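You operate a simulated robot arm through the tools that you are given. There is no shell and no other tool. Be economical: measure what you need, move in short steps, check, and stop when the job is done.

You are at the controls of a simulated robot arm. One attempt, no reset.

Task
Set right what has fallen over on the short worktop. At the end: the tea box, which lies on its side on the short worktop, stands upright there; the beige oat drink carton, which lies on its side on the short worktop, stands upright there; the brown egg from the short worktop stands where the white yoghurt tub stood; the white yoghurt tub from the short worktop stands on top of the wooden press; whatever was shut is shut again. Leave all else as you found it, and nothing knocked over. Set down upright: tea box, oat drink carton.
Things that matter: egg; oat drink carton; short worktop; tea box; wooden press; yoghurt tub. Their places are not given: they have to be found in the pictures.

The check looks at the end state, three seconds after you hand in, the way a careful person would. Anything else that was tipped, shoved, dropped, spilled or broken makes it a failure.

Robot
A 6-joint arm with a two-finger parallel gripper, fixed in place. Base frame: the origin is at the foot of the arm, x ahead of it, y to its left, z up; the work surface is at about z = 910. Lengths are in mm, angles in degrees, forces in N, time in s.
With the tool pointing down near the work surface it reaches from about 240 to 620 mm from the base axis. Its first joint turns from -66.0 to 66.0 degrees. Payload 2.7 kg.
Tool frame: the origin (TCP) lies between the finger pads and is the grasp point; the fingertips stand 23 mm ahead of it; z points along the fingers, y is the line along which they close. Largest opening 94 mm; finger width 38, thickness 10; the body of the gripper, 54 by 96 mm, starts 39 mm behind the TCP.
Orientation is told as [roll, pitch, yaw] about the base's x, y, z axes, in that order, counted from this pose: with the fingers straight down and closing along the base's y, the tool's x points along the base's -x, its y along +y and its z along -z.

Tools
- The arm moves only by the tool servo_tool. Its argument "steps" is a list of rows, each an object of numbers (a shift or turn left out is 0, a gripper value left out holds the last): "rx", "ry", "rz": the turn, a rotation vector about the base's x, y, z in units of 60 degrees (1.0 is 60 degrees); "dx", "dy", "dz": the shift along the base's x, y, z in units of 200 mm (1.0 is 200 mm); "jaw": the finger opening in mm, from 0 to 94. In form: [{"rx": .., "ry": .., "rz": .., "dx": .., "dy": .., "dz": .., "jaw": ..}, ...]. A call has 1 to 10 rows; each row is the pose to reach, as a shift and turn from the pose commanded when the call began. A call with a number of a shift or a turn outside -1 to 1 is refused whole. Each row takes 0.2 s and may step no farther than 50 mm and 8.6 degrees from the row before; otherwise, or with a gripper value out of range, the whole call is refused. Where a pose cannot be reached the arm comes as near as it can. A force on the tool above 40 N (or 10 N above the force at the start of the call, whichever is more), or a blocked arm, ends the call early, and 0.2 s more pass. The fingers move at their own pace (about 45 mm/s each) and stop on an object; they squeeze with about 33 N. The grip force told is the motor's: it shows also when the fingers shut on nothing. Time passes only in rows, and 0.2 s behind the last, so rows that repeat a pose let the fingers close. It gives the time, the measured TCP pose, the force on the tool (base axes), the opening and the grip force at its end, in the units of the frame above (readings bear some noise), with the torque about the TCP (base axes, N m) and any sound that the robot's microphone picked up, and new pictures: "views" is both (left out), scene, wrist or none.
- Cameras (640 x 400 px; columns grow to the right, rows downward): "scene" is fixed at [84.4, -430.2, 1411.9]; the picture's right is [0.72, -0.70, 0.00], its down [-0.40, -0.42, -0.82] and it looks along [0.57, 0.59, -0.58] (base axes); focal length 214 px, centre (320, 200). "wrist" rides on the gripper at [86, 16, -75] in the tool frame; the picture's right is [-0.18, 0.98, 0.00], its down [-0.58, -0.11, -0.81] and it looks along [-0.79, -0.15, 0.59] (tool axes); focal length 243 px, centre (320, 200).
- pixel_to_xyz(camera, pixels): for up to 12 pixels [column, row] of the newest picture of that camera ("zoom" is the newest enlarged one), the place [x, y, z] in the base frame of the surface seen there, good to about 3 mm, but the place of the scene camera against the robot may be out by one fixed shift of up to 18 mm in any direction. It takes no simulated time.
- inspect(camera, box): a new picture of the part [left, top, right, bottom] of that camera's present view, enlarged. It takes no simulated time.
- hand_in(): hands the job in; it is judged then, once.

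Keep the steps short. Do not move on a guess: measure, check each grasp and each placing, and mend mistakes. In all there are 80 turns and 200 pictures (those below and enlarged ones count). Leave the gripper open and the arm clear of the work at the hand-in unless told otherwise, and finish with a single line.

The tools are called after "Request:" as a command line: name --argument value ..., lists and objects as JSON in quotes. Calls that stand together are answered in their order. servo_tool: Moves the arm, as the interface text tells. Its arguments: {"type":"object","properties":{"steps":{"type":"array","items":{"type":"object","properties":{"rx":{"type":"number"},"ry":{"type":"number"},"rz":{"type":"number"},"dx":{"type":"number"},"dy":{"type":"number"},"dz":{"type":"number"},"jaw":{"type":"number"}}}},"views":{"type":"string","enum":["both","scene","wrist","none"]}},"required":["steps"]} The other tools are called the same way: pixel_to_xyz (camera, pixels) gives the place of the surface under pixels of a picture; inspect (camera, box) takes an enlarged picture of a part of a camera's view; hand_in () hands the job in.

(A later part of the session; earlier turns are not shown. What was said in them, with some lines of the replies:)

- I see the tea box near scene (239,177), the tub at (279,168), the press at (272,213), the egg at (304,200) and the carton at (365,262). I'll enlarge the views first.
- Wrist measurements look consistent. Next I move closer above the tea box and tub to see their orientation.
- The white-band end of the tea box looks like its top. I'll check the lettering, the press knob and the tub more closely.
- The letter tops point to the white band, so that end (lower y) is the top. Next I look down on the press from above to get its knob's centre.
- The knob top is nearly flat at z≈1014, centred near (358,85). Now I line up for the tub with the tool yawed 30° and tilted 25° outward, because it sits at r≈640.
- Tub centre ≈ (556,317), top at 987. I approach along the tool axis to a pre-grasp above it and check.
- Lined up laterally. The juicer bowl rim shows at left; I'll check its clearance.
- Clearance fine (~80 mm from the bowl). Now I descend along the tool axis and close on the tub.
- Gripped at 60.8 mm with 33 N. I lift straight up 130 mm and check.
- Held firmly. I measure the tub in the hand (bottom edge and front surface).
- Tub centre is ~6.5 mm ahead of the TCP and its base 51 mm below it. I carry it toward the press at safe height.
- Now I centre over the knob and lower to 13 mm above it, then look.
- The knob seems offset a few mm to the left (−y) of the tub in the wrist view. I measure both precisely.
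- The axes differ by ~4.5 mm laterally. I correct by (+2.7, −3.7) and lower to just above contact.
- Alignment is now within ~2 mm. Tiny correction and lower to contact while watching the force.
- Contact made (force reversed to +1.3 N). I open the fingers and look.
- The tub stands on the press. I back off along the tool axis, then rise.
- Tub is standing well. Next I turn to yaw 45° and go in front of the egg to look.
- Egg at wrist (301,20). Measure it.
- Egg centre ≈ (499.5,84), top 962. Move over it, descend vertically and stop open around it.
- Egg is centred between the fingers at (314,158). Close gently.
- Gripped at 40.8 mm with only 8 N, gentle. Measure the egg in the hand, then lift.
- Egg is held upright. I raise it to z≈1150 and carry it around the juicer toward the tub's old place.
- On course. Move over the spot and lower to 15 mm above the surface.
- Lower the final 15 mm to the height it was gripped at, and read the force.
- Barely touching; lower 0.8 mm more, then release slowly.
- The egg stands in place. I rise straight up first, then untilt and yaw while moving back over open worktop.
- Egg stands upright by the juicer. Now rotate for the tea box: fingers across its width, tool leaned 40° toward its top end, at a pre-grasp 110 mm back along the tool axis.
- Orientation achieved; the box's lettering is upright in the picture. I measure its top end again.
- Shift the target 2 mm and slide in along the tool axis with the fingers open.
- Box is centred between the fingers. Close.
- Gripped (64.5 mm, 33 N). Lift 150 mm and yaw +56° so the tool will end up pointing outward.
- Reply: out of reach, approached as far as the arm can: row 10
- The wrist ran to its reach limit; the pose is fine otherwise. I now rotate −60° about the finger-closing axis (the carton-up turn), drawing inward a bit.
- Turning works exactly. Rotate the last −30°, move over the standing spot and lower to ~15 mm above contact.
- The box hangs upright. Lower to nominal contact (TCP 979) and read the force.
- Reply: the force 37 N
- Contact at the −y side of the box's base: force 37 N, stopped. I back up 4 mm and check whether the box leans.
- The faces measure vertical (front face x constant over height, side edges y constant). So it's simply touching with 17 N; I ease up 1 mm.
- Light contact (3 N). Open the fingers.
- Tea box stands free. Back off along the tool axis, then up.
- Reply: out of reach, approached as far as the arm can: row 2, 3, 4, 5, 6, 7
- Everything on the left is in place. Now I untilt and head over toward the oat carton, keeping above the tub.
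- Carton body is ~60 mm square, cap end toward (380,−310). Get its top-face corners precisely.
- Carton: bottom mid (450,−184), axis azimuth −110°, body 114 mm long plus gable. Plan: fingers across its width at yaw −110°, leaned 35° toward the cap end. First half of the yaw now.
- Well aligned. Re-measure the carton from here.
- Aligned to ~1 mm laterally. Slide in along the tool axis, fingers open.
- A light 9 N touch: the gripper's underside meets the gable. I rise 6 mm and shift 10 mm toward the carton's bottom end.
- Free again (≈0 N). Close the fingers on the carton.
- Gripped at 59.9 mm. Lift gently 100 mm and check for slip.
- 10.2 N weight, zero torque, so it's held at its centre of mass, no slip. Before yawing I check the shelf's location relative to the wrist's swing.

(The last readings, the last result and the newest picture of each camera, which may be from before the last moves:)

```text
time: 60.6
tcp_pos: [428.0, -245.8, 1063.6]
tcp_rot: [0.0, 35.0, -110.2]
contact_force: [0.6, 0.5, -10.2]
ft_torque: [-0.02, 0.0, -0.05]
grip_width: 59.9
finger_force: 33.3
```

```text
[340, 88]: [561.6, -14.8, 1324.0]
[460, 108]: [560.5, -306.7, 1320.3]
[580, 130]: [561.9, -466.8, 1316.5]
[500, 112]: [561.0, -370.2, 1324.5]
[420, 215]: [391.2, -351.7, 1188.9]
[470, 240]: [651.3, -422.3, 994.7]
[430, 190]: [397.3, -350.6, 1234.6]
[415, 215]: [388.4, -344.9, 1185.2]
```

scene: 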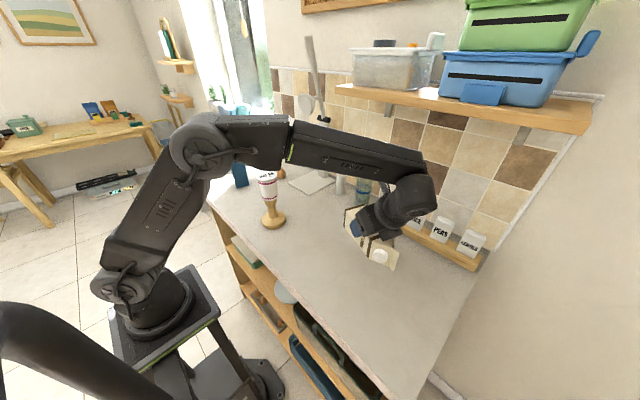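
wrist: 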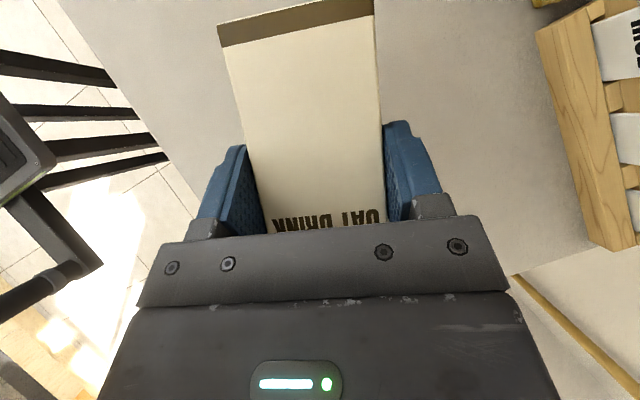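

Shelf edge is at x=561, z≈1320: clear. Yaw +57° while drawing inward.

Request:
servo_tool --steps '[{"dx": -0.03, "dy": 0.02, "rz": 0.07}, {"dx": -0.06, "dy": 0.045, "rz": 0.2}, {"dx": -0.09, "dy": 0.07, "rz": 0.335}, {"dx": -0.12, "dy": 0.09, "rz": 0.47}, {"dx": -0.15, "dy": 0.11, "rz": 0.605}, {"dx": -0.18, "dy": 0.13, "rz": 0.74}, {"dx": -0.2, "dy": 0.145, "rz": 0.87}, {"dx": -0.215, "dy": 0.155, "rz": 0.95}, {"dx": -0.215, "dy": 0.155, "rz": 0.95}]'

```text
time: 62.6
tcp_pos: [384.5, -216.1, 1064.3]
tcp_rot: [0.2, 35.0, -53.1]
contact_force: [-0.2, 0.7, -10.0]
ft_torque: [0.01, 0.02, -0.01]
grip_width: 59.8
finger_force: 32.5
```

scene: 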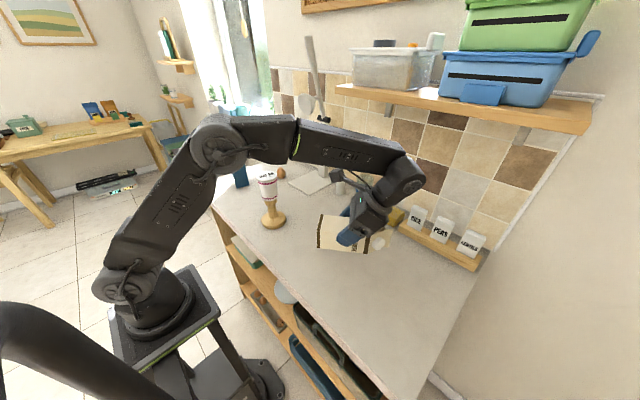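
wrist: 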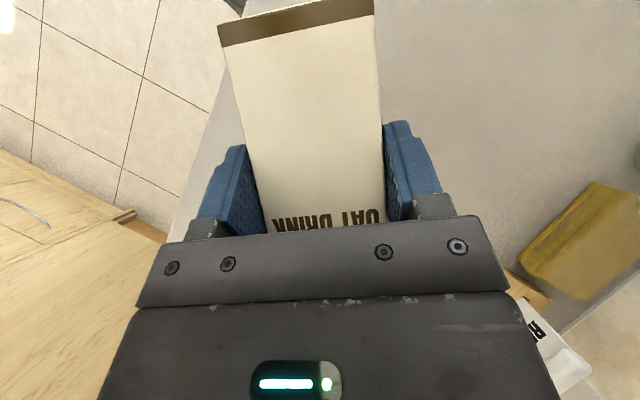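

Steady. Rotate upright: first −45° about the closing axis.

Request:
servo_tool --steps '[{"rx": -0.06, "ry": -0.045}, {"rx": -0.15, "ry": -0.112}, {"rx": -0.25, "ry": -0.187}, {"rx": -0.35, "ry": -0.262}, {"rx": -0.45, "ry": -0.3366}, {"rx": -0.54, "ry": -0.404}, {"rx": -0.6005, "ry": -0.4493}, {"rx": -0.6005, "ry": -0.4493}]' --views "none"

Request:
servo_tool --steps '[{"rx": -0.06, "ry": -0.045, "dx": 0.02, "dy": -0.008}, {"rx": -0.15, "ry": -0.112, "dx": 0.04, "dy": -0.015}, {"rx": -0.25, "ry": -0.187, "dx": 0.06, "dy": -0.02}, {"rx": -0.35, "ry": -0.262, "dx": 0.08, "dy": -0.03}, {"rx": -0.45, "ry": -0.3366, "dx": 0.11, "dy": -0.04}, {"rx": -0.54, "ry": -0.404, "dx": 0.135, "dy": -0.05}, {"rx": -0.6005, "ry": -0.4493, "dx": 0.155, "dy": -0.056}, {"rx": -0.6005, "ry": -0.4493, "dx": 0.155, "dy": -0.056}]'

Request:
inspect --camera "scene" --box '[280, 170, 400, 270]'

```text
time: 64.4
tcp_pos: [385.2, -214.7, 1062.6]
tcp_rot: [0.1, -10.0, -53.1]
contact_force: [0.4, -0.1, -10.4]
ft_torque: [0.13, 0.09, 0.0]
grip_width: 60.2
finger_force: 32.5
```

```text
time: 66.2
tcp_pos: [415.8, -226.5, 1062.5]
tcp_rot: [0.1, -54.9, -53.3]
contact_force: [0.3, 0.2, -9.7]
ft_torque: [0.18, 0.13, -0.02]
grip_width: 59.9
finger_force: 33.5
```

scene: 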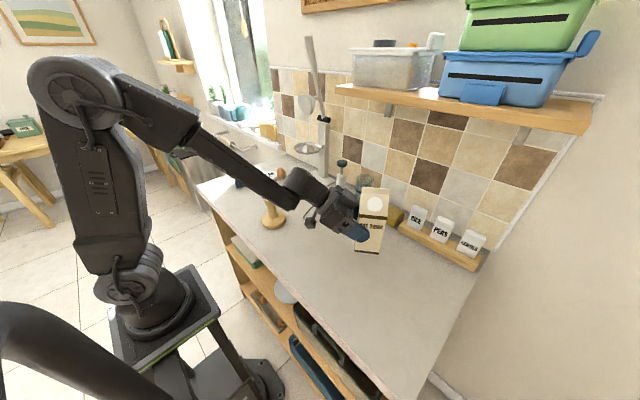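
wrist: 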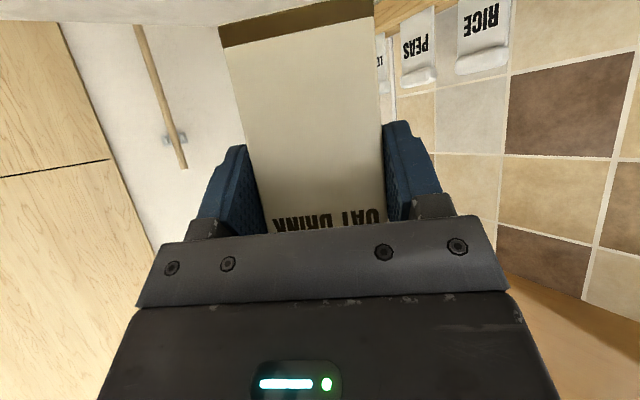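

```text
4.00 times, centred on (340, 220) of scene
```

zoom: 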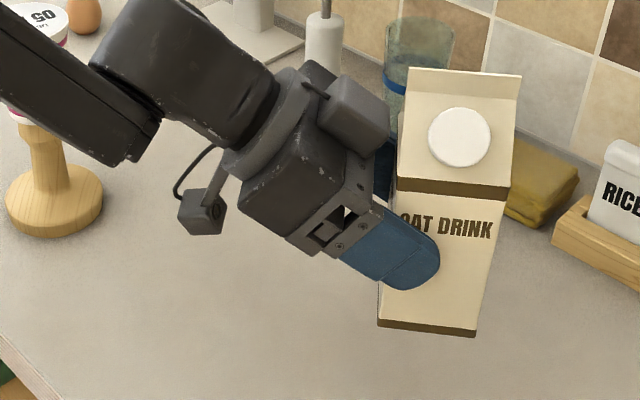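

Carton hangs upright. Lower to ~14 mm above contact.

Request:
servo_tool --steps '[{"dz": -0.08}, {"dz": -0.18}, {"dz": -0.28}, {"dz": -0.34}, {"dz": -0.36}, {"dz": -0.36}]'

Request:
inspect --camera "scene" --box '[280, 190, 400, 280]'

Request:
pixel_to_xyz --camera "wrist" --pixels '[[225, 30], [225, 45], [235, 90], [290, 28], [290, 100], [290, 180], [360, 20], [375, 60], [380, 110]]'

```text
time: 67.6
tcp_pos: [415.5, -226.6, 991.1]
tcp_rot: [0.2, -55.0, -53.0]
contact_force: [0.4, 1.0, -9.6]
ft_torque: [0.21, 0.15, -0.01]
grip_width: 59.9
finger_force: 33.2
```

scene: 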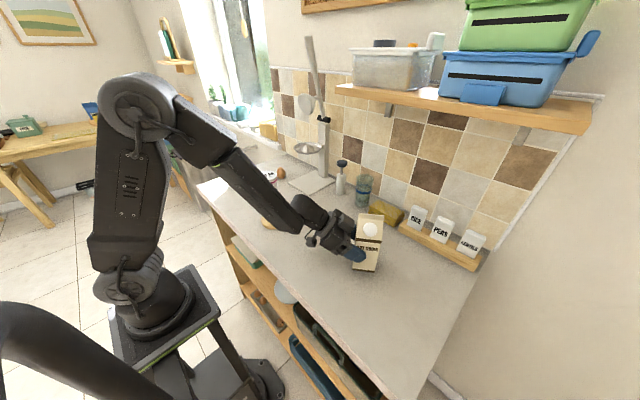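
wrist: 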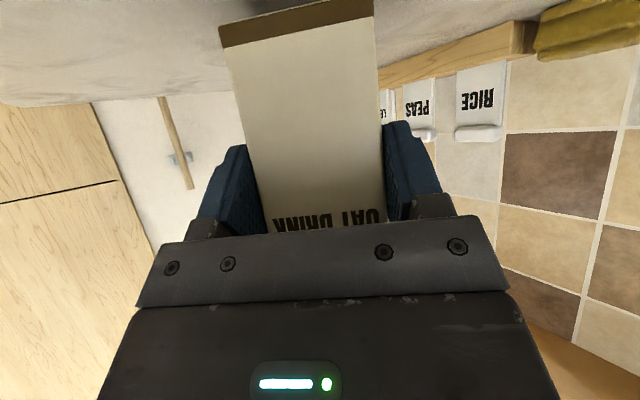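

```text
4.44 times, centred on (340, 235) of scene
```

zoom: 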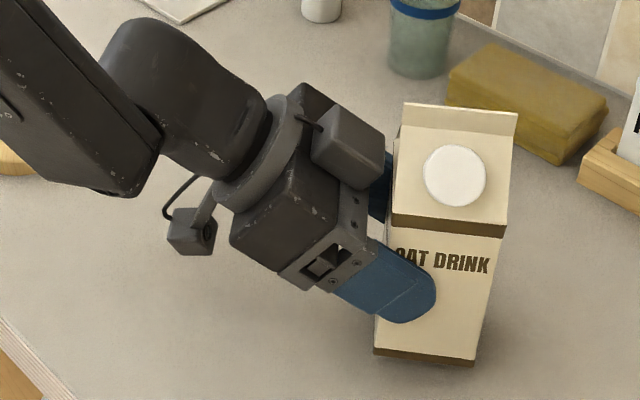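

```text
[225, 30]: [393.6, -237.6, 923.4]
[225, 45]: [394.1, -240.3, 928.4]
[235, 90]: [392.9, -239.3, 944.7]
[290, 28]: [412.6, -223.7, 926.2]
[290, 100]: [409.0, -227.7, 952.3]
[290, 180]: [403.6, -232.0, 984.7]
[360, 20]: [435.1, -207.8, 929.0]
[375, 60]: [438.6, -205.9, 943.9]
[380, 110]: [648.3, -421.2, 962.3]
```

Front face is vertical to ~1°. Lower carefully 10 mm.

Request:
servo_tool --steps '[{"dz": -0.03}, {"dz": -0.05}, {"dz": -0.05}]' --views "none"

```text
time: 68.4
tcp_pos: [416.3, -227.3, 981.4]
tcp_rot: [0.1, -54.9, -53.2]
contact_force: [-0.4, -0.4, -9.8]
ft_torque: [0.22, 0.13, -0.02]
grip_width: 59.8
finger_force: 33.1
```

Request:
servo_tool --steps '[{"dz": -0.0075}, {"dz": -0.015}, {"dz": -0.015}]' --views "none"

```text
time: 69.2
tcp_pos: [417.1, -225.8, 979.4]
tcp_rot: [0.2, -55.1, -53.1]
contact_force: [-2.0, 1.8, 1.0]
ft_torque: [0.25, 0.57, -0.1]
grip_width: 60.0
finger_force: 33.3
```

Table now carries its full weight. Lower 0.6 mm more so it settles, then check.

Request:
servo_tool --steps '[{"dz": -0.003}, {"dz": -0.003}]' --views "none"

```text
time: 69.8
tcp_pos: [418.3, -226.4, 978.6]
tcp_rot: [0.1, -55.2, -53.3]
contact_force: [-4.2, 4.5, 10.2]
ft_torque: [0.27, 0.99, -0.21]
grip_width: 59.8
finger_force: 33.3
```

Firm on the table. Open slowly.

Request:
servo_tool --steps '[{"jaw": 61}, {"jaw": 64}, {"jaw": 70}, {"jaw": 80}, {"jaw": 94}, {"jaw": 94}]'

Request:
inspect --camera "scene" --box '[300, 190, 420, 290]'

```text
time: 71.2
tcp_pos: [416.4, -226.6, 978.4]
tcp_rot: [0.2, -55.0, -53.1]
contact_force: [0.4, 0.3, 0.1]
ft_torque: [0.02, -0.01, -0.02]
grip_width: 94.0
finger_force: 0.2
```

scene: 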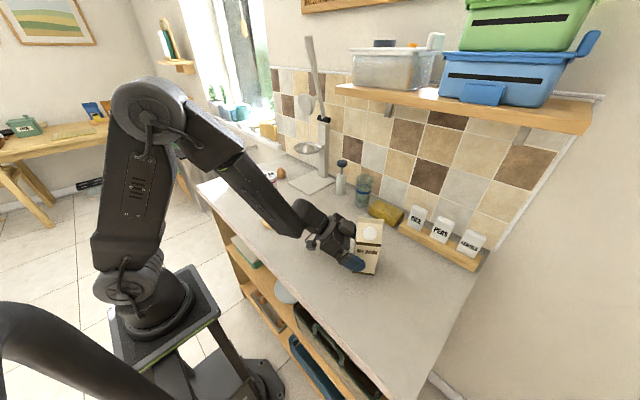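
wrist: 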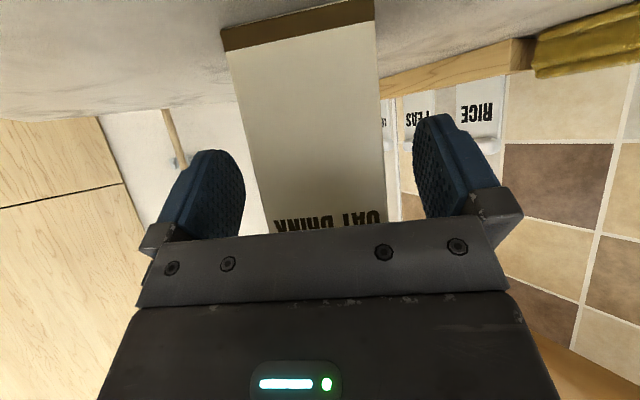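

```text
4.00 times, centred on (360, 240) of scene
```

zoom: 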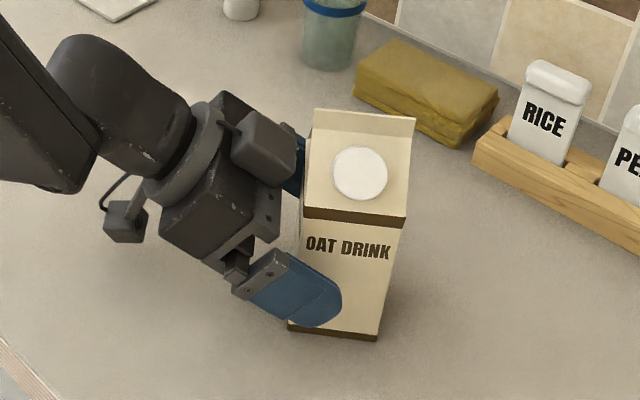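

Carton stands free. Back off along the tool axis, then rise and untilt to a clear pose.

Request:
servo_tool --steps '[{"dx": -0.025, "dy": 0.033, "dz": 0.029}, {"dx": -0.09, "dy": 0.12, "dz": 0.105}, {"dx": -0.165, "dy": 0.22, "dz": 0.19}, {"dx": -0.245, "dy": 0.328, "dz": 0.287}, {"dx": -0.245, "dy": 0.328, "dz": 0.5}, {"dx": -0.245, "dy": 0.328, "dz": 0.72}, {"dx": -0.245, "dy": 0.328, "dz": 0.95}, {"dx": -0.245, "dy": 0.328, "dz": 0.95}]' --views "none"

Request:
servo_tool --steps '[{"rx": 0.1, "ry": 0.075}, {"rx": 0.2, "ry": 0.15}, {"rx": 0.3, "ry": 0.225}, {"rx": 0.4, "ry": 0.3}, {"rx": 0.5, "ry": 0.374, "dz": 0.1}, {"rx": 0.6, "ry": 0.449, "dz": 0.2}, {"rx": 0.6, "ry": 0.449, "dz": 0.2}]'

Request:
inspect --camera "scene" --box '[190, 140, 430, 290]'

```text
time: 73.0
tcp_pos: [368.3, -160.8, 1168.6]
tcp_rot: [0.0, -54.9, -53.1]
contact_force: [0.0, 0.4, -0.2]
ft_torque: [-0.01, -0.01, 0.03]
grip_width: 94.0
finger_force: 0.0
```

```text
time: 74.6
tcp_pos: [366.7, -160.2, 1207.6]
tcp_rot: [0.2, -9.9, -53.2]
contact_force: [0.6, -0.1, -0.7]
ft_torque: [-0.02, 0.02, -0.02]
grip_width: 94.1
finger_force: 0.1
```

scene: 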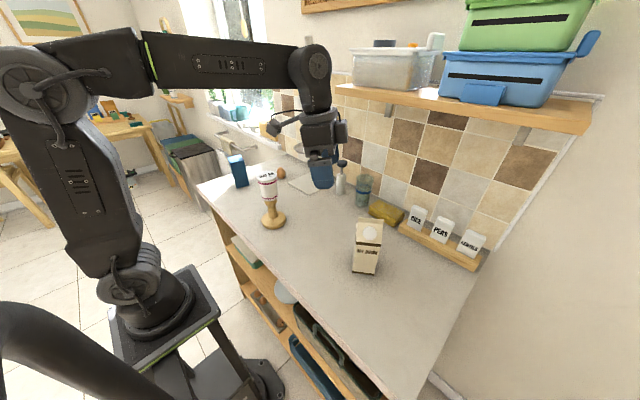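
wrist: 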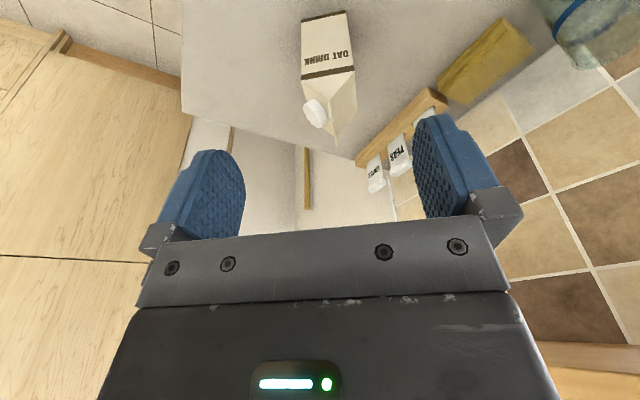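

```text
2.67 times, centred on (310, 215) of scene
```

zoom: 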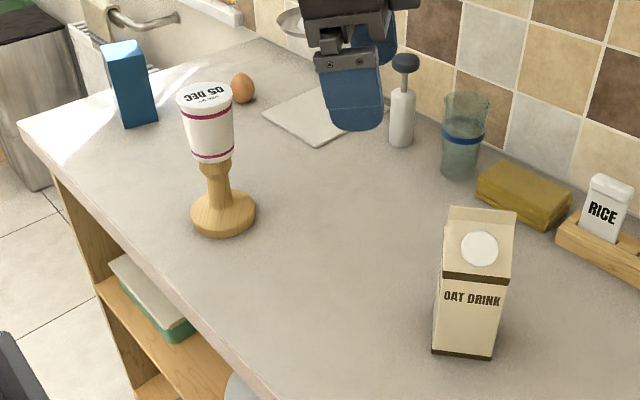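

The tea box and oat carton stand upright, the egg stands at the tub's old spot, and the tub is on the press. Nothing else has moved, the gripper is open and the arm is clear, so I hand in.

Request:
hand_in

```text
The job is handed in.
```

Job handed in: the tea box and oat drink carton stand upright, the egg stands where the yoghurt tub was, and the tub stands on the wooden press.
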